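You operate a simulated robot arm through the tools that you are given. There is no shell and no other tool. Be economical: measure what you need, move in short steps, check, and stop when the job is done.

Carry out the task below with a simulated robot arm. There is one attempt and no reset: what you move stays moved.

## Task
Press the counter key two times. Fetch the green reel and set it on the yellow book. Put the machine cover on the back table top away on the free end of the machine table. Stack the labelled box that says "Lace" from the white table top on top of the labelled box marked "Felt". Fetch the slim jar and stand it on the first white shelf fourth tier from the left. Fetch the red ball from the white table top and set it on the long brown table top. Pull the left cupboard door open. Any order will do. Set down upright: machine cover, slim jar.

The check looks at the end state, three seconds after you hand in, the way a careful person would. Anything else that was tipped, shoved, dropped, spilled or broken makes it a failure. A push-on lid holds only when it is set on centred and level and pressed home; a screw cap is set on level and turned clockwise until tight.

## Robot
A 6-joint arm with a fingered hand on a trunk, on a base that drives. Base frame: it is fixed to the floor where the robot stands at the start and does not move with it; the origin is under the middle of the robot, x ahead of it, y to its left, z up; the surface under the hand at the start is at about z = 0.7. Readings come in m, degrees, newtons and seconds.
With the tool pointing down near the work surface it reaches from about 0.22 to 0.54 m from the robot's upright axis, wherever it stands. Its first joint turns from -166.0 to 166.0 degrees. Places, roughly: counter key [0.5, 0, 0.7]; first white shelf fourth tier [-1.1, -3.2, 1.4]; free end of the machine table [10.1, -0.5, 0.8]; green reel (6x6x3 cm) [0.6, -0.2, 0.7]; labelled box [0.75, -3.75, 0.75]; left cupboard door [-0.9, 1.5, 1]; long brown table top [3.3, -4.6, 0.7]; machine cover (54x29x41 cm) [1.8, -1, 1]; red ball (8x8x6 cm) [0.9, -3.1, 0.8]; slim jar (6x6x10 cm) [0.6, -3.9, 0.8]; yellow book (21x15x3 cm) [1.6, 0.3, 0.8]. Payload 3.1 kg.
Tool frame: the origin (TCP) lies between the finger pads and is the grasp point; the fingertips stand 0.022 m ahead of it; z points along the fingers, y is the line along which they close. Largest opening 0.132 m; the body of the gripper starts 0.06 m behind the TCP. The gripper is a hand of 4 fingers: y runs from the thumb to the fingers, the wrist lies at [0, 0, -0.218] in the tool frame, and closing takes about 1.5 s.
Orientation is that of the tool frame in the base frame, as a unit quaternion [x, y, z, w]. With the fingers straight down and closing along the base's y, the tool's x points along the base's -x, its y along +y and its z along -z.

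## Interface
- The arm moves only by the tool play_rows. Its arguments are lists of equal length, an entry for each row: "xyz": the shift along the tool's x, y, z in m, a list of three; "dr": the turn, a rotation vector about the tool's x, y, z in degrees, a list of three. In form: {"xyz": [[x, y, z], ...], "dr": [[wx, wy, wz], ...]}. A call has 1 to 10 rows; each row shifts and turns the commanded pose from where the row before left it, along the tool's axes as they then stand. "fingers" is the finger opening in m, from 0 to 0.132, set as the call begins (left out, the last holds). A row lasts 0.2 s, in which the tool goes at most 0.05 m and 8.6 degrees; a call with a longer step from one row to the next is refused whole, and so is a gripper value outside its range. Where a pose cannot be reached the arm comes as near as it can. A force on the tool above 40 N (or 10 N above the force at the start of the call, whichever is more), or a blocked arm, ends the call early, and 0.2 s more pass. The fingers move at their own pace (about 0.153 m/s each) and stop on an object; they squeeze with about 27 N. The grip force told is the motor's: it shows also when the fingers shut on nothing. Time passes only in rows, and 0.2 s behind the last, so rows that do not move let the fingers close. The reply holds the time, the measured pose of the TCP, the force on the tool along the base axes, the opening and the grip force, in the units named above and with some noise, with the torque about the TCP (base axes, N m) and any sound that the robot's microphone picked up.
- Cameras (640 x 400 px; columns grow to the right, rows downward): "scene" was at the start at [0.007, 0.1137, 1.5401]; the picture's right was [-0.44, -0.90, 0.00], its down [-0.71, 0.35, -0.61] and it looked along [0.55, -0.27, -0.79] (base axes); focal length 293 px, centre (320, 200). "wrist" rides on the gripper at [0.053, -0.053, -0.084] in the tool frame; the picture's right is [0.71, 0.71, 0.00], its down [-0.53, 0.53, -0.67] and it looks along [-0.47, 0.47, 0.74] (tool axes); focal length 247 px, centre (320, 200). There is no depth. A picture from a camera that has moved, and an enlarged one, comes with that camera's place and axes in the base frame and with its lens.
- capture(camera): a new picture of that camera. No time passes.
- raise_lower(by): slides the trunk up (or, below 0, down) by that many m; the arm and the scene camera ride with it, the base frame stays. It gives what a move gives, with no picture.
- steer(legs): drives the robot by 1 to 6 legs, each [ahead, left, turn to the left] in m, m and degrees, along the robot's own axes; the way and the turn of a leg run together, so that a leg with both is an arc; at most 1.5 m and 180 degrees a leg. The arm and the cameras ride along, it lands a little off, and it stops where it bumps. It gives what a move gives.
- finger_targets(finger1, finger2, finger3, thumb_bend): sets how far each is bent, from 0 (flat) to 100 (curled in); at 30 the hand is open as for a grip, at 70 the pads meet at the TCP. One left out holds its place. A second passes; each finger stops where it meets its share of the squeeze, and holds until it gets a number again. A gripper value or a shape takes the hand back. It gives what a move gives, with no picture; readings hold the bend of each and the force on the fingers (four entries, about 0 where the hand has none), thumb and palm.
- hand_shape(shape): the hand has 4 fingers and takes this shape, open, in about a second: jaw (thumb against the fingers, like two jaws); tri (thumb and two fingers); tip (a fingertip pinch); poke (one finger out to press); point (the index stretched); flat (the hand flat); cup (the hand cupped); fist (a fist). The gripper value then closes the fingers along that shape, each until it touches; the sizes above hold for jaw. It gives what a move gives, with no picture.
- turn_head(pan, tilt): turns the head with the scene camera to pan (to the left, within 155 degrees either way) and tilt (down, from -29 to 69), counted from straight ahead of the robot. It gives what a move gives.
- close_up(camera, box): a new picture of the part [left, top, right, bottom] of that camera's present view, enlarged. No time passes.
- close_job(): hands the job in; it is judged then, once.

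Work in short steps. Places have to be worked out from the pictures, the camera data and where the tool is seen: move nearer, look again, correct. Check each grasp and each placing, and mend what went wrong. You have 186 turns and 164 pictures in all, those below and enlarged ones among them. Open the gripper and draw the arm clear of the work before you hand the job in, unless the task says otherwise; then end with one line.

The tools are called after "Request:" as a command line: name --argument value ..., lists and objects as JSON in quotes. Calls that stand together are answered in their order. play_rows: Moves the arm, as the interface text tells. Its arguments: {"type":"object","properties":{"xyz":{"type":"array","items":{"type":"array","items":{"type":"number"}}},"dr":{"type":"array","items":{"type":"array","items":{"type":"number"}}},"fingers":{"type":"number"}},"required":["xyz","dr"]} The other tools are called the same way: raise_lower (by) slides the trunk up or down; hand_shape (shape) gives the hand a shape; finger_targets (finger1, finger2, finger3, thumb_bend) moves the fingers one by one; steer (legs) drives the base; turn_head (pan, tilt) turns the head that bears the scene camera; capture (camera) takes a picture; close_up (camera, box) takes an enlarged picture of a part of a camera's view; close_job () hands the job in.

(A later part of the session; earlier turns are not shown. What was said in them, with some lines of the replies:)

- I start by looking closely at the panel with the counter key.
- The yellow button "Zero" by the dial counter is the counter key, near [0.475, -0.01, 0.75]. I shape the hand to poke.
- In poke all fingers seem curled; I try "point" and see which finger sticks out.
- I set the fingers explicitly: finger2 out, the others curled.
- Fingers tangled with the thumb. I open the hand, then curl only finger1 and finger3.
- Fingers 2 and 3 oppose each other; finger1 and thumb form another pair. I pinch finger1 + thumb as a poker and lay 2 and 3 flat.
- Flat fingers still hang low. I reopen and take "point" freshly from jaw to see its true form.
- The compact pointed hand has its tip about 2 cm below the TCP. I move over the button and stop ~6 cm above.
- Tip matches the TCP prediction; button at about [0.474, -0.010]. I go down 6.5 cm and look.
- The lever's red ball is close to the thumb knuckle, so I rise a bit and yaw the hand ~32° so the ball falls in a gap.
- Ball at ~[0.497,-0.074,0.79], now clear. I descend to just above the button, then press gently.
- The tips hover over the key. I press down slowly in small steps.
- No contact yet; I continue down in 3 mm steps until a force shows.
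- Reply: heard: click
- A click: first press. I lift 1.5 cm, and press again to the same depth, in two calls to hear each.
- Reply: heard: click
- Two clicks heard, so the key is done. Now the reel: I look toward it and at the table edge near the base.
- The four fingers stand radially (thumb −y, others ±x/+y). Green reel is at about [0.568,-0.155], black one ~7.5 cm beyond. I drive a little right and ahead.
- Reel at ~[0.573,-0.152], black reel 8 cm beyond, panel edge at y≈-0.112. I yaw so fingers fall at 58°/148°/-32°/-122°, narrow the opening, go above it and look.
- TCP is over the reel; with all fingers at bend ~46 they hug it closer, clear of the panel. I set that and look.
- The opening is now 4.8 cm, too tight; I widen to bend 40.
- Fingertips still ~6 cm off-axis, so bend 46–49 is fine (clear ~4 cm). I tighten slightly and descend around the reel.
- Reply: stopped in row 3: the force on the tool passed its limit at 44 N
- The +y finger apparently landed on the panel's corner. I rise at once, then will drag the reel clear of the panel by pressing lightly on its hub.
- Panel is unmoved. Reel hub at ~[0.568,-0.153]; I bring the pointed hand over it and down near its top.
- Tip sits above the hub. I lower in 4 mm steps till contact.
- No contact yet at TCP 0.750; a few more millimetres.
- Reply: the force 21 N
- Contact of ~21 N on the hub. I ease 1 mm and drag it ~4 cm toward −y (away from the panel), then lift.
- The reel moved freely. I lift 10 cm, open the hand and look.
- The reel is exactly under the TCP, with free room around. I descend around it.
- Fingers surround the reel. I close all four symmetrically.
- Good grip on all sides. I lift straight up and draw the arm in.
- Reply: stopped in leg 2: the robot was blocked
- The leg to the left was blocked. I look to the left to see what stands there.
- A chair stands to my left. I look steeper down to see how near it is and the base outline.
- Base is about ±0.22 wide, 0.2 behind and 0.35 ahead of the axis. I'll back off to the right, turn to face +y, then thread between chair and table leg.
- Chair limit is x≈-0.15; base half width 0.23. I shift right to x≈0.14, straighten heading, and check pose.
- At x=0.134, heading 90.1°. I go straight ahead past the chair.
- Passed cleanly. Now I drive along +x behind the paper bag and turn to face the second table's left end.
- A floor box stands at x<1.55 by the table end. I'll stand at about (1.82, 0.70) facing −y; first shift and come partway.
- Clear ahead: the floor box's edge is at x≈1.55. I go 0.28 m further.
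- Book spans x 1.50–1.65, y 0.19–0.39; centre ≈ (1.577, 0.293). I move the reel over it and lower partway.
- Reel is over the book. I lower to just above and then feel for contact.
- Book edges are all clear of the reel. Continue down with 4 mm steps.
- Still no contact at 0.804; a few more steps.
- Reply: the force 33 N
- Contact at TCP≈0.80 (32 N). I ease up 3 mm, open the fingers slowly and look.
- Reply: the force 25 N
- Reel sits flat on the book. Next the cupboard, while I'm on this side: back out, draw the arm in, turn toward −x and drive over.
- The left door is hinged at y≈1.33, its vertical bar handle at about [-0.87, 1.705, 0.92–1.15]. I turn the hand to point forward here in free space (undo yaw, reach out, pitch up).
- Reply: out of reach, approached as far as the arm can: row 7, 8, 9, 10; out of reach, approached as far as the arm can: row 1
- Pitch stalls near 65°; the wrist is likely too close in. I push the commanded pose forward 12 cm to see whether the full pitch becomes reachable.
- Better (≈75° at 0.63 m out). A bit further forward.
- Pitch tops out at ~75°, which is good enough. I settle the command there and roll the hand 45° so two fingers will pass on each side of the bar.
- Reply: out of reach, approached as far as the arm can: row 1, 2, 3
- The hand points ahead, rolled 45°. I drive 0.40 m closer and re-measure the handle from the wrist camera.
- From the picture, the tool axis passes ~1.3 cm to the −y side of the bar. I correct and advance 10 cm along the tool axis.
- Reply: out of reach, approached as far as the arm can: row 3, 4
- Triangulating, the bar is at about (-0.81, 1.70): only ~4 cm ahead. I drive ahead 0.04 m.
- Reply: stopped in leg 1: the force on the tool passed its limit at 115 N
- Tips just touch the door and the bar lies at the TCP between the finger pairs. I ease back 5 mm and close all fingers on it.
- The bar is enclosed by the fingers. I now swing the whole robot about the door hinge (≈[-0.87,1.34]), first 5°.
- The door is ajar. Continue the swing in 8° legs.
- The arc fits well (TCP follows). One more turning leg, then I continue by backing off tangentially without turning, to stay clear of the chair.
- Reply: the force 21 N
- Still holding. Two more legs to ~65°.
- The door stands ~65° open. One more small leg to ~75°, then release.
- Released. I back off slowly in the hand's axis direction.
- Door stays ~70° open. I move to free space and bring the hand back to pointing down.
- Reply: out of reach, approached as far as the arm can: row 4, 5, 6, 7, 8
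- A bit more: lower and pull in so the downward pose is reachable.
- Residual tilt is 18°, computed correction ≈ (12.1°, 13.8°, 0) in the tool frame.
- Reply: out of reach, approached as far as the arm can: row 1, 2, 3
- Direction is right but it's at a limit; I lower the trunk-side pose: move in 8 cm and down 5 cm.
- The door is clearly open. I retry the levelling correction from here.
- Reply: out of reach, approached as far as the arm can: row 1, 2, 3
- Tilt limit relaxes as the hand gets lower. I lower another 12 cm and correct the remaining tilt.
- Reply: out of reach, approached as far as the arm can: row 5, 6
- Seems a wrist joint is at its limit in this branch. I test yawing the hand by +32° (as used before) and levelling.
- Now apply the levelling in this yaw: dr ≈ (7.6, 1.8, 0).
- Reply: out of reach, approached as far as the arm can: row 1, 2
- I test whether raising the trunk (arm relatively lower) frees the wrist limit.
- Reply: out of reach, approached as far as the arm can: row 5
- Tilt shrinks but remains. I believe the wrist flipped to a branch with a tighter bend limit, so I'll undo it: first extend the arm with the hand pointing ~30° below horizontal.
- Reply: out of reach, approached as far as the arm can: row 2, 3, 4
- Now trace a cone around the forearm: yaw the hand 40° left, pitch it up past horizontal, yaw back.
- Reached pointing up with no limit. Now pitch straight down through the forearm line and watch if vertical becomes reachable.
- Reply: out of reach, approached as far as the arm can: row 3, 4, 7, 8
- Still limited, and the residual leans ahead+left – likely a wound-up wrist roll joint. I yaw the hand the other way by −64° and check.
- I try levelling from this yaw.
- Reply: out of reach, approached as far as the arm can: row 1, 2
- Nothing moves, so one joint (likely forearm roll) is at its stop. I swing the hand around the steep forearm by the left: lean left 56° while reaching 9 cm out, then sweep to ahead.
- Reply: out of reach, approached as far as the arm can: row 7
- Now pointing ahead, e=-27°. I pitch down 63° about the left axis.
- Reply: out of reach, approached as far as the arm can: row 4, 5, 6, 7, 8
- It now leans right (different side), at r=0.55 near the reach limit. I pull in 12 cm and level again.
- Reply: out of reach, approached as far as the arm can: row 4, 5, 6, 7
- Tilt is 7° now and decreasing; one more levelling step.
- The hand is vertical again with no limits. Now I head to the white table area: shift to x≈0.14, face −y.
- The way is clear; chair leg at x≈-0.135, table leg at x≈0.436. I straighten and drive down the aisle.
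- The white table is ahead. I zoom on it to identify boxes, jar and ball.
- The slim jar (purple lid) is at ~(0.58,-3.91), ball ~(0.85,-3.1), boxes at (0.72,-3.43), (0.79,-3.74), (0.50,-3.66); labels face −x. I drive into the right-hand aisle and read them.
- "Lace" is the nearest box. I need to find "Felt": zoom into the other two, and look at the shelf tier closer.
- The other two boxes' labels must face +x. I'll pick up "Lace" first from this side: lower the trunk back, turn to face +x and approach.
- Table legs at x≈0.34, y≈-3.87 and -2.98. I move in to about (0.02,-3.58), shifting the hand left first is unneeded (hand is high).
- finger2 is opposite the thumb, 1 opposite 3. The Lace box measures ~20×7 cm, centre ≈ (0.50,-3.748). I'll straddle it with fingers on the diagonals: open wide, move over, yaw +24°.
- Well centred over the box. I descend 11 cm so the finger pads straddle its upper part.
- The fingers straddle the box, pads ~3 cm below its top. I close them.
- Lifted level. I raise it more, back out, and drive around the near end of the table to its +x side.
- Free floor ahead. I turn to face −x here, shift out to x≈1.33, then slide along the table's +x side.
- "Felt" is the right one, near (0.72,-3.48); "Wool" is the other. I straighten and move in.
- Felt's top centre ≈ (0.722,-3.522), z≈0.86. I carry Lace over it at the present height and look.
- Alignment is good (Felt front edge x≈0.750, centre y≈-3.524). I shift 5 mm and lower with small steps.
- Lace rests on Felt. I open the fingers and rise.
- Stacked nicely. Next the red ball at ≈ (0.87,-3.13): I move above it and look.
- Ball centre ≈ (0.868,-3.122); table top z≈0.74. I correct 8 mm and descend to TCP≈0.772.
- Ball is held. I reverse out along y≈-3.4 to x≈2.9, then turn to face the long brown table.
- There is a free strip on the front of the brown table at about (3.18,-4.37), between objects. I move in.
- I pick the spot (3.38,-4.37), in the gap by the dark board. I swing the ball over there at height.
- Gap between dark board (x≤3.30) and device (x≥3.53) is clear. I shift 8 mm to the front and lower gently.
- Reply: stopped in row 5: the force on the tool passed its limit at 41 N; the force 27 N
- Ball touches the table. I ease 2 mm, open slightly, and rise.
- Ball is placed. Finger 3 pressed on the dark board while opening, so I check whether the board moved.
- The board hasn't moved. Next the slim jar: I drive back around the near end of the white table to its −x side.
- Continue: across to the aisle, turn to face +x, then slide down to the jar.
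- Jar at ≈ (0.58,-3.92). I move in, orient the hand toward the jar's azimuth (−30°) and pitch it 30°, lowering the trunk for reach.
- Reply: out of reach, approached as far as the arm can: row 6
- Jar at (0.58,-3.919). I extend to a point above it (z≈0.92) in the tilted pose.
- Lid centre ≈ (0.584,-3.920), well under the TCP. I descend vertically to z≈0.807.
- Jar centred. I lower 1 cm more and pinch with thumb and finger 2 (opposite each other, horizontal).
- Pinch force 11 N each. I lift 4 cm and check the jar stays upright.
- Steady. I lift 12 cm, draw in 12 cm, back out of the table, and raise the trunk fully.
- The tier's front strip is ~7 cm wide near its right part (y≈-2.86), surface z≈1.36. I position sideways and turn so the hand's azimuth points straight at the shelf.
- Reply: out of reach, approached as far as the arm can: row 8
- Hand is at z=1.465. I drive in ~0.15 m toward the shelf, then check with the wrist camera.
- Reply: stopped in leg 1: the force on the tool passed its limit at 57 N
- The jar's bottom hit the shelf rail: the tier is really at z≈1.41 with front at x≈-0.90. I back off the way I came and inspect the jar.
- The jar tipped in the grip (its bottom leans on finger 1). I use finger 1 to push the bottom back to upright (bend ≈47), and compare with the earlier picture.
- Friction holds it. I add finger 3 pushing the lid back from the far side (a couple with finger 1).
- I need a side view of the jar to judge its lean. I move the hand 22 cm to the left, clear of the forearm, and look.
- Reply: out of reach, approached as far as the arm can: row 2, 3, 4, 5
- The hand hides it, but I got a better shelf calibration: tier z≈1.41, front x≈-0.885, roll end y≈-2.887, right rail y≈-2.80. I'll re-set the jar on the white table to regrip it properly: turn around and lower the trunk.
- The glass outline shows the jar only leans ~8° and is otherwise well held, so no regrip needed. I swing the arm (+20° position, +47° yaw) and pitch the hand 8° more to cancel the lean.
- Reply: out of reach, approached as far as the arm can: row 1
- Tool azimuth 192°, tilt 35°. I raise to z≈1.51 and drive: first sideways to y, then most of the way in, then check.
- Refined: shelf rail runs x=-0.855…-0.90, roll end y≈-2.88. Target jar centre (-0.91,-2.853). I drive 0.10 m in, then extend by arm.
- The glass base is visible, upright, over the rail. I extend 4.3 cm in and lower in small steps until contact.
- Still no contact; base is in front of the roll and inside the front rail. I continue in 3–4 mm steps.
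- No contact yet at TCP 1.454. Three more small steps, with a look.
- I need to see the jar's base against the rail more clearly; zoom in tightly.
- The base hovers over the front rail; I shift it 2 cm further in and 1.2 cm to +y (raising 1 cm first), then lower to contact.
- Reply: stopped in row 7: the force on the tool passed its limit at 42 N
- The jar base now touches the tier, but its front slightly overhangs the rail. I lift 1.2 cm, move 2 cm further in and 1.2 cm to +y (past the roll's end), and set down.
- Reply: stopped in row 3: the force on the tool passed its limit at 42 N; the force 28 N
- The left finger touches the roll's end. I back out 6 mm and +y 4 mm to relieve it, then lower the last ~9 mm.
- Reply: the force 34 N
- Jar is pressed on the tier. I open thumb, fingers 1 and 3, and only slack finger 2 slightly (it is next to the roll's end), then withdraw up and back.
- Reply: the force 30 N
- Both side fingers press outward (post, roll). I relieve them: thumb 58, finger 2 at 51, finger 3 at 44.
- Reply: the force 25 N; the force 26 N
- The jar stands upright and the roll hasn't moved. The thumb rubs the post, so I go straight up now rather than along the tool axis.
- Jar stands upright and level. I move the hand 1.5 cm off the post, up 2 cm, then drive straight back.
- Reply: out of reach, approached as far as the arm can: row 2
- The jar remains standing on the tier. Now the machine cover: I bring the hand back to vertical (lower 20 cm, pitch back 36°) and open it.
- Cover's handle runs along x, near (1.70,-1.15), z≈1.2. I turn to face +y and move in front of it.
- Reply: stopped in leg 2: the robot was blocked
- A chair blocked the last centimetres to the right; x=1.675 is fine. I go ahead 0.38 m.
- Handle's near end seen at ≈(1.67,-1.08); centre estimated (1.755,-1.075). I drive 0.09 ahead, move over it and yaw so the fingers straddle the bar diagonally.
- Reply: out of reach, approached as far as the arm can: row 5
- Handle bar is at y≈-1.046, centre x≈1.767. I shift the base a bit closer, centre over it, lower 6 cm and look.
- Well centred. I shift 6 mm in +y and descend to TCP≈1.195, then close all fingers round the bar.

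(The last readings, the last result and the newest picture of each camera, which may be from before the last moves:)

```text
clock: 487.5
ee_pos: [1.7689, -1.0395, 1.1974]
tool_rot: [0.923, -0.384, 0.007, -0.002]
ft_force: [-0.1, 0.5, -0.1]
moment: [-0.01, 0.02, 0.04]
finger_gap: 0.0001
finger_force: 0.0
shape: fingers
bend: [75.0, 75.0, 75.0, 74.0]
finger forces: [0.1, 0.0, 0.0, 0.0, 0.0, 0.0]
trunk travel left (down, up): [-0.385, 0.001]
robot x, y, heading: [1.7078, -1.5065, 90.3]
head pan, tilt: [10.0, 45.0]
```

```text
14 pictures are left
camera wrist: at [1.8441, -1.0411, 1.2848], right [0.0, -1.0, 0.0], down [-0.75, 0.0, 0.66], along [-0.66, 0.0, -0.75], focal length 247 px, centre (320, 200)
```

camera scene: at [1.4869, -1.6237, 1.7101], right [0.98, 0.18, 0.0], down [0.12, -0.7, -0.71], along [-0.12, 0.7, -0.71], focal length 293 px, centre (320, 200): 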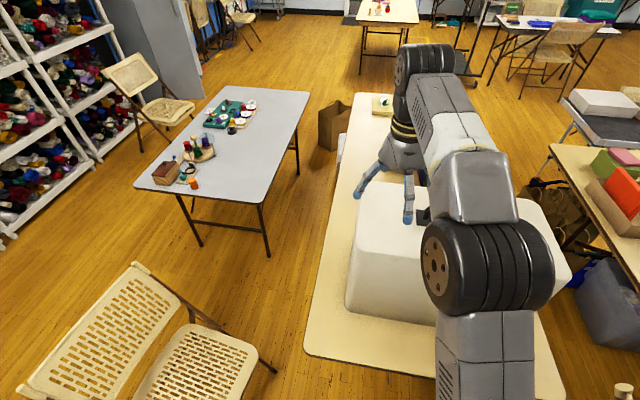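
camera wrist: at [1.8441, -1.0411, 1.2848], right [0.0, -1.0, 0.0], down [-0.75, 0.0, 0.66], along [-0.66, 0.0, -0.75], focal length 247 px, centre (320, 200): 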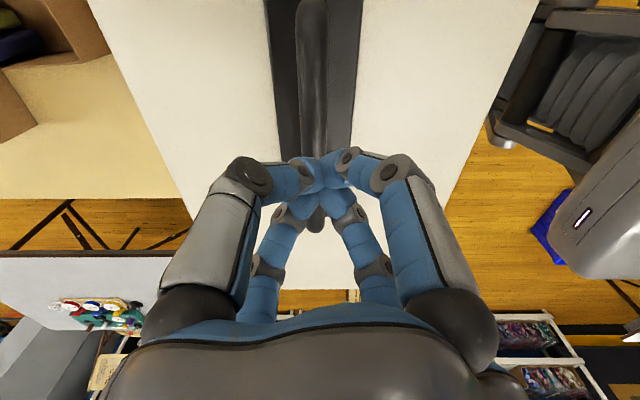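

The fingers met above the bar: it is lower (~1.14). I reopen, descend 5.5 cm more with care, and close again.

Request:
hand_shape --shape "jaw"

Request:
play_rows --xyz '[[0, 0, 0.02], [0, 0, 0.015], [0, 0, 0.01], [0, 0, 0.006], [0, 0, 0.004]]' --dr '[[0, 0, 0], [0, 0, 0], [0, 0, 0], [0, 0, 0], [0, 0, 0]]'

Request:
finger_targets --finger1 85 --finger2 85 --finger3 85 --thumb_bend 85

Request:
capture --camera "wrist"

```text
clock: 488.4
ee_pos: [1.7687, -1.0403, 1.1974]
tool_rot: [0.924, -0.383, 0.006, -0.003]
ft_force: [0.6, -0.8, 0.3]
moment: [-0.01, 0.01, -0.01]
finger_gap: 0.132
finger_force: 0.1
shape: jaw
bend: [30.0, 30.0, 30.0, 30.0]
finger forces: [0.1, 0.1, 0.1, 0.1, 0.0, 0.0]
trunk travel left (down, up): [-0.385, 0.001]
robot x, y, heading: [1.7085, -1.5043, 90.2]
head pan, tilt: [10.0, 45.0]
```

```text
clock: 489.6
ee_pos: [1.7704, -1.039, 1.142]
tool_rot: [0.923, -0.384, 0.006, -0.001]
ft_force: [0.3, 0.0, 0.1]
moment: [-0.03, -0.02, 0.03]
finger_gap: 0.1316
finger_force: 0.0
shape: jaw
bend: [30.0, 30.0, 30.0, 30.0]
finger forces: [0.0, 0.0, 0.1, 0.0, 0.0, 0.0]
trunk travel left (down, up): [-0.385, 0.001]
robot x, y, heading: [1.712, -1.505, 90.0]
head pan, tilt: [10.0, 45.0]
```

```text
clock: 490.6
ee_pos: [1.7695, -1.0385, 1.1419]
tool_rot: [0.924, -0.383, 0.008, -0.002]
ft_force: [-0.2, -0.6, -9.5]
moment: [-0.02, -0.01, 0.01]
finger_gap: 0.0
finger_force: 26.3
shape: fingers
bend: [74.0, 74.0, 74.0, 74.0]
finger forces: [12.5, 9.7, 10.4, 0.0, 19.4, 0.0]
trunk travel left (down, up): [-0.385, 0.001]
robot x, y, heading: [1.7097, -1.5034, 90.1]
head pan, tilt: [10.0, 45.0]
```

```text
13 pictures are left
camera wrist: at [1.8457, -1.0396, 1.2286], right [0.0, -1.0, 0.0], down [-0.75, 0.0, 0.66], along [-0.66, 0.0, -0.75], focal length 247 px, centre (320, 200)
```

wrist: 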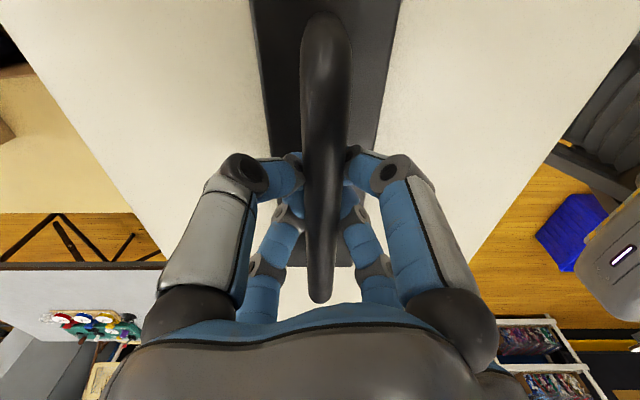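

The fingers have wrapped under the bar. I lift gently and check the load.

Request:
play_rows --xyz '[[0, 0, -0.01], [0, 0, -0.02], [0, 0, -0.03], [0, 0, -0.03], [0, 0, -0.03]]' --dr '[[0, 0, 0], [0, 0, 0], [0, 0, 0], [0, 0, 0], [0, 0, 0]]'

Request:
turn_head --pan 10 --tilt 40

Request:
capture --camera "scene"

```text
clock: 491.8
ee_pos: [1.7683, -1.0374, 1.2603]
tool_rot: [0.923, -0.384, 0.006, -0.001]
ft_force: [-0.2, 0.2, -10.3]
moment: [-0.03, 0.04, 0.02]
finger_gap: 0.0001
finger_force: 21.5
shape: fingers
bend: [74.0, 74.0, 74.0, 74.0]
finger forces: [11.9, 9.6, 0.0, 0.1, 21.0, 0.0]
trunk travel left (down, up): [-0.385, 0.001]
robot x, y, heading: [1.7101, -1.5068, 90.3]
head pan, tilt: [10.0, 45.0]
```

```text
clock: 492.5
ee_pos: [1.7681, -1.038, 1.2601]
tool_rot: [0.924, -0.383, 0.007, -0.001]
ft_force: [0.5, 0.2, -10.0]
moment: [-0.02, -0.03, 0.0]
finger_gap: 0.0
finger_force: 20.7
shape: fingers
bend: [74.0, 74.0, 74.0, 74.0]
finger forces: [11.1, 9.8, 0.1, 0.1, 20.9, 0.0]
trunk travel left (down, up): [-0.385, 0.001]
robot x, y, heading: [1.7093, -1.5015, 90.1]
head pan, tilt: [10.0, 40.0]
```

```text
12 pictures are left
camera scene: at [1.546, -1.4798, 1.7173], right [0.98, 0.18, 0.0], down [0.11, -0.63, -0.77], along [-0.13, 0.75, -0.64], focal length 293 px, centre (320, 200)
```

scene: 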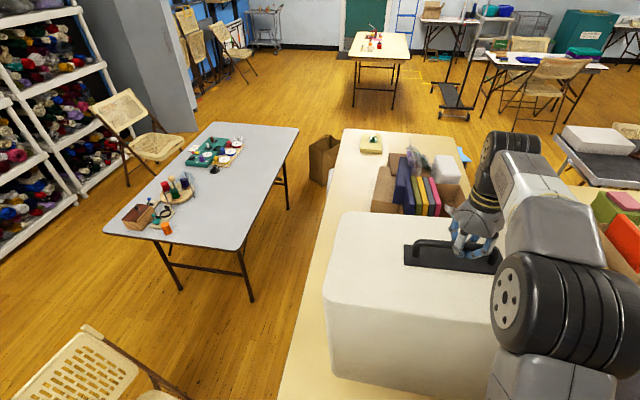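

Lifted cleanly (≈1 kg). I back out to the left of the chair and down to y≈-3.4, checking the pose.

Request:
steer --legs '[[-0.2, 0.25, 0], [-1.4, 0, 0], [-0.3, 0, 0]]'

Request:
steer --legs '[[0, 0, -90]]'

```text
clock: 502.8
ee_pos: [1.5361, -2.9346, 1.2591]
tool_rot: [0.923, -0.385, 0.007, -0.001]
ft_force: [0.1, 0.2, -10.8]
moment: [0.05, -0.02, -0.01]
finger_gap: 0.0003
finger_force: 5.2
shape: fingers
bend: [74.0, 74.0, 74.0, 75.0]
finger forces: [1.4, 9.1, 0.0, 0.0, 0.0, 0.0]
trunk travel left (down, up): [-0.385, 0.001]
robot x, y, heading: [1.4781, -3.4007, 89.9]
head pan, tilt: [10.0, 40.0]
```

```text
clock: 507.1
ee_pos: [1.9401, -3.4723, 1.2599]
tool_rot: [-0.37, 0.929, -0.006, -0.004]
ft_force: [0.3, -0.3, -10.9]
moment: [0.02, -0.02, 0.02]
finger_gap: 0.0
finger_force: 4.6
shape: fingers
bend: [74.0, 74.0, 74.0, 75.0]
finger forces: [0.9, 9.2, 0.0, 0.0, 0.1, 0.1]
trunk travel left (down, up): [-0.385, 0.001]
robot x, y, heading: [1.4794, -3.4003, -1.4]
head pan, tilt: [10.0, 40.0]
```

Still carried. I drive along +x at y≈-3.5.

Request:
steer --legs '[[0, -0.12, 1.4], [1.5, 0, 0]]'

Request:
steer --legs '[[1.0, 0, 0]]'

Request:
turn_head --pan 30 --tilt 18

Request:
capture --camera "scene"

```text
clock: 515.3
ee_pos: [3.4306, -3.627, 1.2602]
tool_rot: [-0.364, 0.931, -0.005, -0.004]
ft_force: [0.2, 0.0, 0.5]
moment: [-0.06, 0.0, 0.05]
finger_gap: 0.0001
finger_force: 6.1
shape: fingers
bend: [74.0, 74.0, 74.0, 75.0]
finger forces: [0.9, 11.5, 0.1, 0.1, 0.0, 0.1]
trunk travel left (down, up): [-0.385, 0.001]
robot x, y, heading: [2.9663, -3.5508, -2.2]
head pan, tilt: [10.0, 40.0]
```

```text
clock: 520.4
ee_pos: [4.4029, -3.6675, 1.2601]
tool_rot: [-0.362, 0.932, -0.005, -0.004]
ft_force: [0.3, -0.5, -0.5]
moment: [0.0, -0.01, 0.03]
finger_gap: 0.0
finger_force: 5.9
shape: fingers
bend: [74.0, 74.0, 74.0, 75.0]
finger forces: [0.9, 11.3, 0.0, 0.0, 0.1, 0.1]
trunk travel left (down, up): [-0.385, 0.001]
robot x, y, heading: [3.9382, -3.5879, -2.5]
head pan, tilt: [10.0, 40.0]
```

```text
clock: 521.3
ee_pos: [4.4028, -3.6679, 1.2602]
tool_rot: [-0.361, 0.933, -0.005, -0.004]
ft_force: [0.1, -0.1, 0.2]
moment: [-0.05, 0.02, 0.02]
finger_gap: 0.0001
finger_force: 6.5
shape: fingers
bend: [74.0, 74.0, 74.0, 75.0]
finger forces: [0.9, 11.7, 0.1, 0.0, 0.1, 0.0]
trunk travel left (down, up): [-0.385, 0.001]
robot x, y, heading: [3.9373, -3.5877, -2.6]
head pan, tilt: [30.0, 18.0]
```

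```text
11 pictures are left
camera scene: at [3.9698, -3.3958, 1.7519], right [0.46, -0.89, 0.0], down [-0.28, -0.14, -0.95], along [0.84, 0.44, -0.31], focal length 293 px, centre (320, 200)
```

scene: 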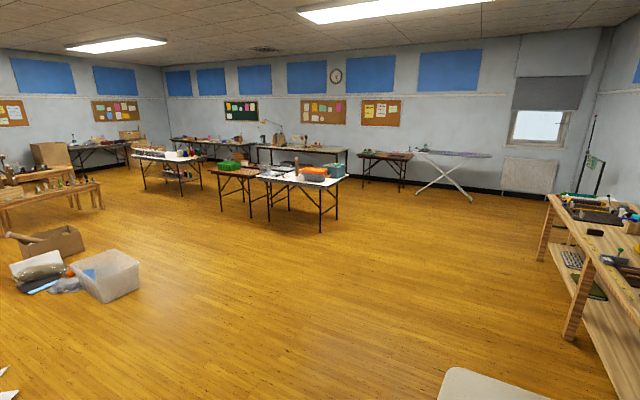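

The load reading dropped to zero — I check with the wrist camera whether the cover still hangs.

Request:
capture --camera "wrist"

```text
10 pictures are left
camera wrist: at [4.4004, -3.7433, 1.3473], right [-1.0, 0.05, 0.0], down [0.04, 0.75, 0.66], along [0.03, 0.66, -0.75], focal length 247 px, centre (320, 200)
```

wrist: 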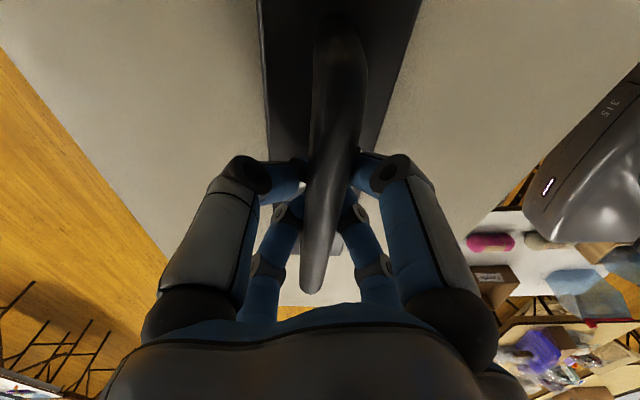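

The cover still hangs from the hand (handle inside the fingers). The floor ahead is open; I head 10° left toward the far tables.

Request:
steer --legs '[[0, 0, 12], [1.5, 0, 0], [1.5, 0, 0], [1.4, 0, 0]]'

Request:
turn_head --pan 35 --tilt 25

Request:
capture --camera "scene"

```text
clock: 543.0
ee_pos: [8.7461, -2.9637, 1.2609]
tool_rot: [-0.451, 0.893, -0.006, -0.004]
ft_force: [-0.4, 0.3, -0.3]
moment: [-0.02, -0.03, 0.0]
finger_gap: 0.0001
finger_force: 6.4
shape: fingers
bend: [74.0, 74.0, 74.0, 75.0]
finger forces: [1.7, 11.2, 0.1, 0.1, 0.1, 0.0]
trunk travel left (down, up): [-0.385, 0.001]
robot x, y, heading: [8.2768, -2.9738, 9.0]
head pan, tilt: [30.0, 18.0]
```

```text
clock: 543.7
ee_pos: [8.7456, -2.9627, 1.259]
tool_rot: [-0.451, 0.893, -0.004, -0.004]
ft_force: [0.3, 0.3, -0.4]
moment: [0.04, 0.01, -0.01]
finger_gap: 0.0002
finger_force: 6.5
shape: fingers
bend: [74.0, 74.0, 74.0, 75.0]
finger forces: [1.9, 10.5, 0.1, 0.0, 0.1, 0.0]
trunk travel left (down, up): [-0.385, 0.001]
robot x, y, heading: [8.2758, -2.9764, 9.1]
head pan, tilt: [35.0, 25.0]
```

```text
9 pictures are left
camera scene: at [8.2619, -2.7758, 1.7407], right [0.69, -0.72, 0.0], down [-0.31, -0.29, -0.91], along [0.65, 0.63, -0.42], focal length 293 px, centre (320, 200)
```

scene: 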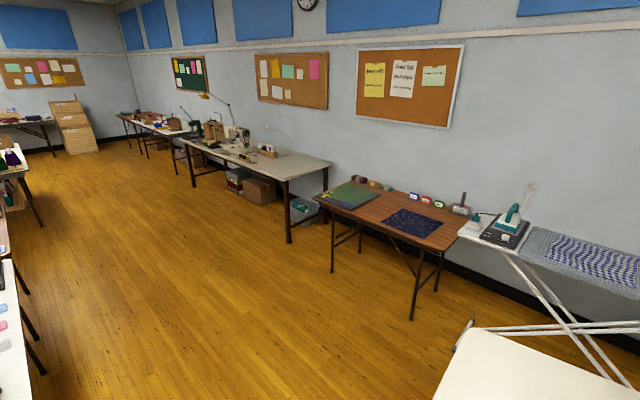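

The machine table's free end is clear: x≈9.85–10.5, y≈-0.8…0. I go to x≈9.05 facing +x, then slide left to y≈-0.35.

Request:
steer --legs '[[0, 0, -9], [0.75, 0, 0], [0, 1.4, 0]]'

Request:
steer --legs '[[0, 1.2, 0]]'

Request:
turn_head --pan 0 --tilt 35

Request:
capture --camera "scene"

```text
clock: 554.8
ee_pos: [9.4515, -1.6403, 1.2596]
tool_rot: [-0.39, 0.921, -0.005, -0.005]
ft_force: [-0.4, -0.9, -1.0]
moment: [0.0, -0.04, 0.01]
finger_gap: 0.0
finger_force: 6.7
shape: fingers
bend: [74.0, 74.0, 74.0, 75.0]
finger forces: [2.1, 10.9, 0.1, 0.0, 0.1, 0.0]
trunk travel left (down, up): [-0.385, 0.001]
robot x, y, heading: [8.981, -1.592, 1.3]
head pan, tilt: [35.0, 25.0]
```

```text
clock: 561.1
ee_pos: [9.4283, -0.4062, 1.259]
tool_rot: [-0.387, 0.922, -0.006, -0.003]
ft_force: [0.3, 0.2, -0.3]
moment: [-0.04, 0.02, -0.03]
finger_gap: 0.0
finger_force: 6.6
shape: fingers
bend: [74.0, 74.0, 74.0, 75.0]
finger forces: [1.9, 10.8, 0.0, 0.0, 0.1, 0.0]
trunk travel left (down, up): [-0.385, 0.001]
robot x, y, heading: [8.9607, -0.3535, 0.9]
head pan, tilt: [35.0, 25.0]
```

```text
clock: 562.1
ee_pos: [9.4275, -0.4051, 1.2585]
tool_rot: [-0.388, 0.922, -0.005, -0.005]
ft_force: [0.1, 0.1, -0.1]
moment: [-0.04, 0.0, -0.03]
finger_gap: 0.0
finger_force: 6.4
shape: fingers
bend: [74.0, 74.0, 74.0, 75.0]
finger forces: [1.9, 10.8, 0.0, 0.0, 0.1, 0.0]
trunk travel left (down, up): [-0.385, 0.001]
robot x, y, heading: [8.9607, -0.3495, 1.1]
head pan, tilt: [0.0, 35.0]
```

```text
8 pictures are left
camera scene: at [8.9885, -0.205, 1.7249], right [0.02, -1.0, 0.0], down [-0.57, -0.01, -0.82], along [0.82, 0.01, -0.57], focal length 293 px, centre (320, 200)
```

scene: 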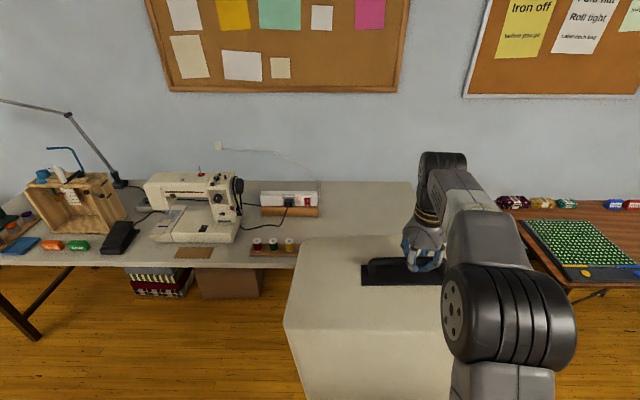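

Free space along y is only ~0.6 m, tight for 54 cm, but the table is ~0.62 m deep. I turn the cover 90° (long axis along x), reaching out 4 cm first.

Request:
play_rows --xyz '[[-0.028, -0.0286, 0], [0, 0, 0], [0, 0, 0], [0, 0, 0], [0, 0, 0], [0, 0, 0], [0, 0, 0]]' --dr '[[0, 0, 0], [0, 0, 7.5], [0, 0, 7.5], [0, 0, 7.5], [0, 0, 7.5], [0, 0, 7.5], [0, 0, 7.5]]'

Request:
play_rows --xyz '[[0, 0, 0], [0, 0, 0], [0, 0, 0], [0, 0, 0], [0, 0, 0], [0, 0, 0], [0, 0, 0]]' --dr '[[0, 0, 7.5], [0, 0, 7.5], [0, 0, 7.5], [0, 0, 7.5], [0, 0, 7.5], [0, 0, 7.5], [0, 0, 0]]'

Request:
capture --camera "wrist"

```text
clock: 563.7
ee_pos: [9.4668, -0.4063, 1.2602]
tool_rot: [-0.004, 1.0, -0.007, -0.001]
ft_force: [-0.2, 0.1, -0.3]
moment: [-0.02, -0.16, -0.26]
finger_gap: 0.0
finger_force: 4.7
shape: fingers
bend: [74.0, 74.0, 74.0, 76.0]
finger forces: [8.4, 0.0, 0.7, 0.0, 0.0, 0.0]
trunk travel left (down, up): [-0.385, 0.001]
robot x, y, heading: [8.9595, -0.3518, 0.5]
head pan, tilt: [0.0, 35.0]
```

```text
clock: 565.3
ee_pos: [9.4684, -0.407, 1.2611]
tool_rot: [0.379, 0.925, -0.007, 0.0]
ft_force: [-0.9, -0.4, 0.3]
moment: [-0.05, -0.01, -0.23]
finger_gap: 0.0
finger_force: 7.9
shape: fingers
bend: [74.0, 74.0, 74.0, 76.0]
finger forces: [7.0, 8.8, 0.5, 0.0, 0.1, 0.1]
trunk travel left (down, up): [-0.385, 0.001]
robot x, y, heading: [8.9646, -0.3516, 0.9]
head pan, tilt: [0.0, 35.0]
```

```text
7 pictures are left
camera wrist: at [9.3941, -0.407, 1.3461], right [-0.01, 1.0, -0.01], down [0.75, 0.01, 0.66], along [0.66, 0.0, -0.75], focal length 247 px, centre (320, 200)
```

wrist: 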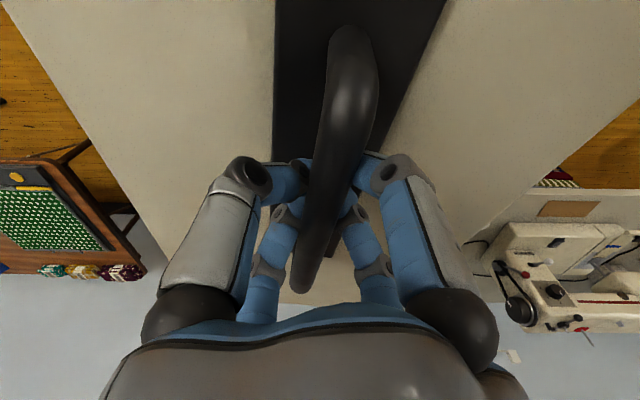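

The cover followed (≈9° lag). I turn back 6° to square it and drive in 0.66 m over the table's free end.

Request:
play_rows --xyz '[[0, 0, -0.01], [0, 0, 0]]' --dr '[[0, 0, -6], [0, 0, 0]]'

Request:
steer --legs '[[0.4, 0, -0.5], [0.26, 0, 0]]'

Request:
turn_head --pan 0 --tilt 50

Request:
capture --camera "scene"

```text
clock: 565.9
ee_pos: [9.4689, -0.4072, 1.27]
tool_rot: [0.328, 0.945, -0.007, -0.001]
ft_force: [-0.4, -0.1, -10.9]
moment: [0.02, 0.03, 0.18]
finger_gap: 0.0
finger_force: 7.2
shape: fingers
bend: [74.0, 74.0, 74.0, 76.0]
finger forces: [0.5, 13.6, 0.1, 0.1, 0.6, 0.0]
trunk travel left (down, up): [-0.385, 0.001]
robot x, y, heading: [8.9596, -0.3488, 1.0]
head pan, tilt: [0.0, 35.0]
```

```text
clock: 569.8
ee_pos: [10.1307, -0.3988, 1.2706]
tool_rot: [0.331, 0.944, -0.008, 0.001]
ft_force: [-1.2, -0.2, -10.4]
moment: [-0.03, 0.05, -0.02]
finger_gap: 0.0
finger_force: 7.4
shape: fingers
bend: [74.0, 74.0, 74.0, 76.0]
finger forces: [3.4, 11.2, 0.1, 0.1, 0.1, 0.0]
trunk travel left (down, up): [-0.385, 0.001]
robot x, y, heading: [9.6233, -0.3446, 0.7]
head pan, tilt: [0.0, 35.0]
```

```text
clock: 570.6
ee_pos: [10.129, -0.399, 1.269]
tool_rot: [0.33, 0.944, -0.006, -0.001]
ft_force: [-0.1, -0.1, -9.7]
moment: [-0.05, 0.02, -0.03]
finger_gap: 0.0003
finger_force: 7.5
shape: fingers
bend: [74.0, 74.0, 74.0, 76.0]
finger forces: [3.3, 11.1, 0.0, 0.0, 0.0, 0.0]
trunk travel left (down, up): [-0.385, 0.001]
robot x, y, heading: [9.6257, -0.3422, 0.8]
head pan, tilt: [0.0, 50.0]
```

```text
6 pictures are left
camera scene: at [9.6398, -0.1957, 1.7032], right [0.01, -1.0, 0.0], down [-0.77, -0.01, -0.64], along [0.64, 0.01, -0.77], focal length 293 px, centre (320, 200)
```

scene: 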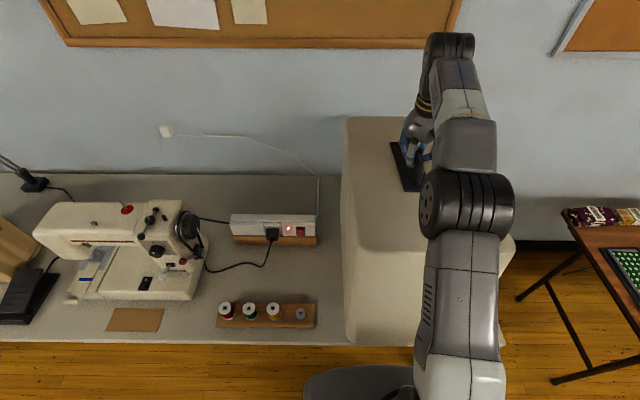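

Weight reads −10 N again, good. The cover's front would overhang ~3 cm; I drive 6 cm further in and lower.

Request:
steer --legs '[[0.06, 0, 0]]'

Request:
play_rows --xyz '[[0, 0, 0.03], [0, 0, 0.025], [0, 0, 0.01], [0, 0, 0.006], [0, 0, 0.005], [0, 0, 0.005]]' --dr '[[0, 0, 0], [0, 0, 0], [0, 0, 0], [0, 0, 0], [0, 0, 0], [0, 0, 0]]'

```text
clock: 571.6
ee_pos: [10.1895, -0.399, 1.2696]
tool_rot: [0.331, 0.944, -0.007, 0.0]
ft_force: [1.8, -0.1, -10.2]
moment: [-0.04, -0.08, -0.03]
finger_gap: 0.0002
finger_force: 2.1
shape: fingers
bend: [74.0, 74.0, 74.0, 76.0]
finger forces: [3.9, 0.1, 0.1, 0.0, 0.1, 0.0]
trunk travel left (down, up): [-0.385, 0.001]
robot x, y, heading: [9.6807, -0.3363, 0.8]
head pan, tilt: [0.0, 50.0]
```

```text
clock: 573.0
ee_pos: [10.1895, -0.3999, 1.1895]
tool_rot: [0.331, 0.944, -0.006, 0.0]
ft_force: [0.6, -0.3, -0.4]
moment: [-0.02, -0.04, 0.09]
finger_gap: 0.0001
finger_force: 6.6
shape: fingers
bend: [74.0, 74.0, 74.0, 76.0]
finger forces: [1.6, 11.9, 0.0, 0.0, 0.2, 0.0]
trunk travel left (down, up): [-0.385, 0.001]
robot x, y, heading: [9.6828, -0.3448, 0.9]
head pan, tilt: [0.0, 50.0]
```

The weight is off the hand: the cover rests on the table. I lower 6 mm more to free the bar and look before releasing.

Request:
play_rows --xyz '[[0, 0, 0.004], [0, 0, 0.004], [0, 0, 0]]' --dr '[[0, 0, 0], [0, 0, 0], [0, 0, 0]]'

Request:
capture --camera "scene"

```text
clock: 573.8
ee_pos: [10.1907, -0.4003, 1.1804]
tool_rot: [0.331, 0.944, -0.006, 0.0]
ft_force: [0.6, 0.5, 0.2]
moment: [-0.02, -0.06, 0.0]
finger_gap: 0.0001
finger_force: 7.1
shape: fingers
bend: [74.0, 74.0, 74.0, 76.0]
finger forces: [3.4, 9.9, 0.1, 0.1, 0.1, 0.1]
trunk travel left (down, up): [-0.385, 0.001]
robot x, y, heading: [9.6807, -0.343, 1.0]
head pan, tilt: [0.0, 50.0]
```

```text
5 pictures are left
camera scene: at [9.6992, -0.195, 1.7031], right [0.01, -1.0, 0.0], down [-0.77, -0.01, -0.64], along [0.64, 0.01, -0.77], focal length 293 px, centre (320, 200)
```

scene: 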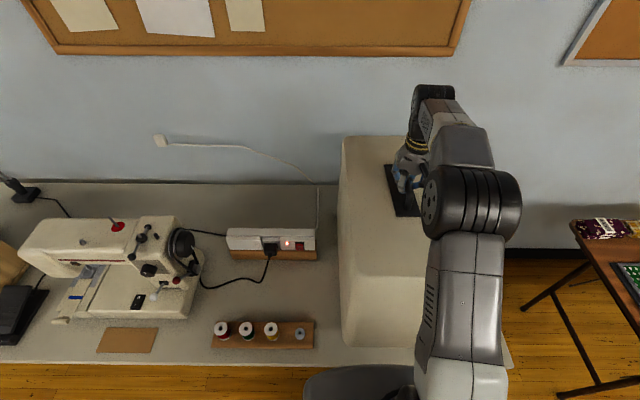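

The cover stands on the table, inside its front edge. I lower another 8 mm to be sure, then open the hand and rise.

Request:
play_rows --xyz '[[0, 0, 0.004], [0, 0, 0.004], [0, 0, 0]]' --dr '[[0, 0, 0], [0, 0, 0], [0, 0, 0]]'

Request:
hand_shape --shape "jaw"

Request:
play_rows --xyz '[[0, 0, -0.02], [0, 0, -0.03], [0, 0, -0.04], [0, 0, -0.04]]' --dr '[[0, 0, 0], [0, 0, 0], [0, 0, 0], [0, 0, 0]]'

Request:
capture --camera "wrist"

```text
clock: 574.6
ee_pos: [10.1895, -0.3997, 1.1718]
tool_rot: [0.331, 0.944, -0.007, -0.001]
ft_force: [-0.2, -0.1, -10.0]
moment: [0.0, -0.04, -0.01]
finger_gap: 0.0
finger_force: 2.0
shape: fingers
bend: [74.0, 74.0, 74.0, 76.0]
finger forces: [3.7, 0.0, 0.1, 0.0, 0.1, 0.1]
trunk travel left (down, up): [-0.385, 0.001]
robot x, y, heading: [9.681, -0.3433, 0.5]
head pan, tilt: [0.0, 50.0]
```

```text
clock: 575.5
ee_pos: [10.1893, -0.4003, 1.1738]
tool_rot: [0.331, 0.944, -0.006, 0.0]
ft_force: [0.7, 0.7, -1.3]
moment: [0.0, 0.01, 0.0]
finger_gap: 0.1318
finger_force: 0.0
shape: jaw
bend: [30.0, 30.0, 30.0, 30.0]
finger forces: [0.0, 0.1, 0.0, 0.0, 0.0, 0.1]
trunk travel left (down, up): [-0.385, 0.001]
robot x, y, heading: [9.6819, -0.3405, 0.8]
head pan, tilt: [0.0, 50.0]
```

```text
clock: 576.5
ee_pos: [10.181, -0.3948, 1.2999]
tool_rot: [0.331, 0.944, -0.007, 0.0]
ft_force: [0.1, 0.5, 0.6]
moment: [-0.03, -0.01, -0.01]
finger_gap: 0.1317
finger_force: 0.0
shape: jaw
bend: [30.0, 30.0, 30.0, 30.0]
finger forces: [0.0, 0.1, 0.0, 0.0, 0.1, 0.1]
out of reach, approached as far as the arm can: row 4
trunk travel left (down, up): [-0.385, 0.001]
robot x, y, heading: [9.6805, -0.3398, 0.7]
head pan, tilt: [0.0, 50.0]
```

```text
4 pictures are left
camera wrist: at [10.1084, -0.4033, 1.3874], right [-0.11, 0.99, -0.01], down [0.74, 0.09, 0.66], along [0.66, 0.06, -0.75], focal length 247 px, centre (320, 200)
```

wrist: 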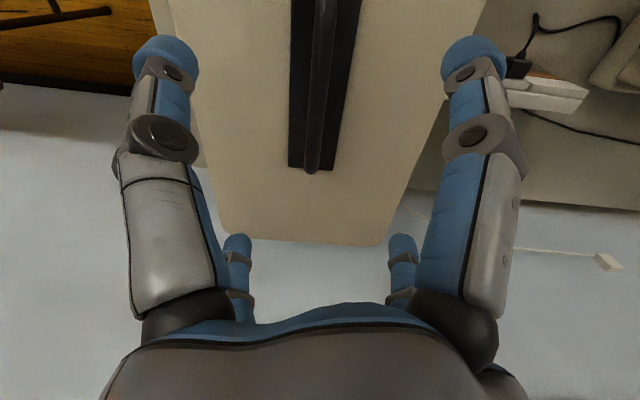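

It was still hanging a bit when released (small drop). I draw the arm in, back off, and check the cover stands upright.

Request:
play_rows --xyz '[[0.03, -0.02, -0.02], [0.03, -0.02, -0.02], [0.03, -0.02, 0], [0.03, -0.02, 0]]' --dr '[[0, 0, 0], [0, 0, 0], [0, 0, 0], [0, 0, 0]]'

Request:
steer --legs '[[-0.6, 0, 0]]'

Request:
turn_head --pan -5 --tilt 35

Request:
capture --camera "scene"

```text
clock: 577.5
ee_pos: [10.0349, -0.3832, 1.3426]
tool_rot: [0.33, 0.944, -0.008, 0.001]
ft_force: [-0.2, 0.1, -0.1]
moment: [0.05, -0.02, -0.02]
finger_gap: 0.1319
finger_force: 0.0
shape: jaw
bend: [30.0, 30.0, 30.0, 30.0]
finger forces: [0.0, 0.0, 0.0, 0.0, 0.0, 0.0]
trunk travel left (down, up): [-0.385, 0.001]
robot x, y, heading: [9.681, -0.3399, 0.7]
head pan, tilt: [0.0, 50.0]
```

```text
clock: 580.9
ee_pos: [9.4354, -0.3901, 1.3422]
tool_rot: [0.337, 0.941, -0.006, 0.0]
ft_force: [0.9, -0.4, 0.7]
moment: [0.04, 0.03, -0.01]
finger_gap: 0.1319
finger_force: 0.0
shape: jaw
bend: [30.0, 30.0, 30.0, 30.0]
finger forces: [0.0, 0.0, 0.1, 0.0, 0.1, 0.0]
trunk travel left (down, up): [-0.385, 0.001]
robot x, y, heading: [9.0845, -0.3447, -0.4]
head pan, tilt: [0.0, 50.0]
```

```text
clock: 581.6
ee_pos: [9.4362, -0.3906, 1.3421]
tool_rot: [0.337, 0.941, -0.007, 0.0]
ft_force: [0.4, 0.3, -1.0]
moment: [0.0, 0.0, 0.0]
finger_gap: 0.1317
finger_force: 0.0
shape: jaw
bend: [30.0, 30.0, 30.0, 30.0]
finger forces: [0.0, 0.1, 0.1, 0.0, 0.1, 0.1]
trunk travel left (down, up): [-0.385, 0.001]
robot x, y, heading: [9.0787, -0.3456, 0.0]
head pan, tilt: [-5.0, 35.0]
```

```text
3 pictures are left
camera scene: at [9.1108, -0.2053, 1.7248], right [-0.09, -1.0, 0.0], down [-0.57, 0.05, -0.82], along [0.82, -0.07, -0.57], focal length 293 px, centre (320, 200)
```

scene: 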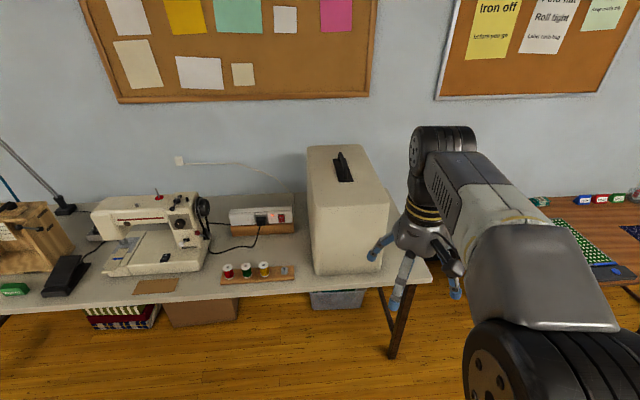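

The cover stands upright on the table's free end, everything else there is untouched, and the hand is open and clear. I hand in.

Request:
close_job

```text
The job is handed in.
```

I finished all seven parts and handed the job in: key pressed twice, reel on the book, door open, Lace on Felt, ball on the brown table, jar on the fourth tier, cover upright on the machine table's free end (it dropped 1–3 cm when I let go; it stood upright afterwards). On the way I pressed fingers on the key's panel, the cloth roll and the dark board, and bumped two chairs; I saw no lasting shift in the panel, roll or board, but did not re-check the chairs.
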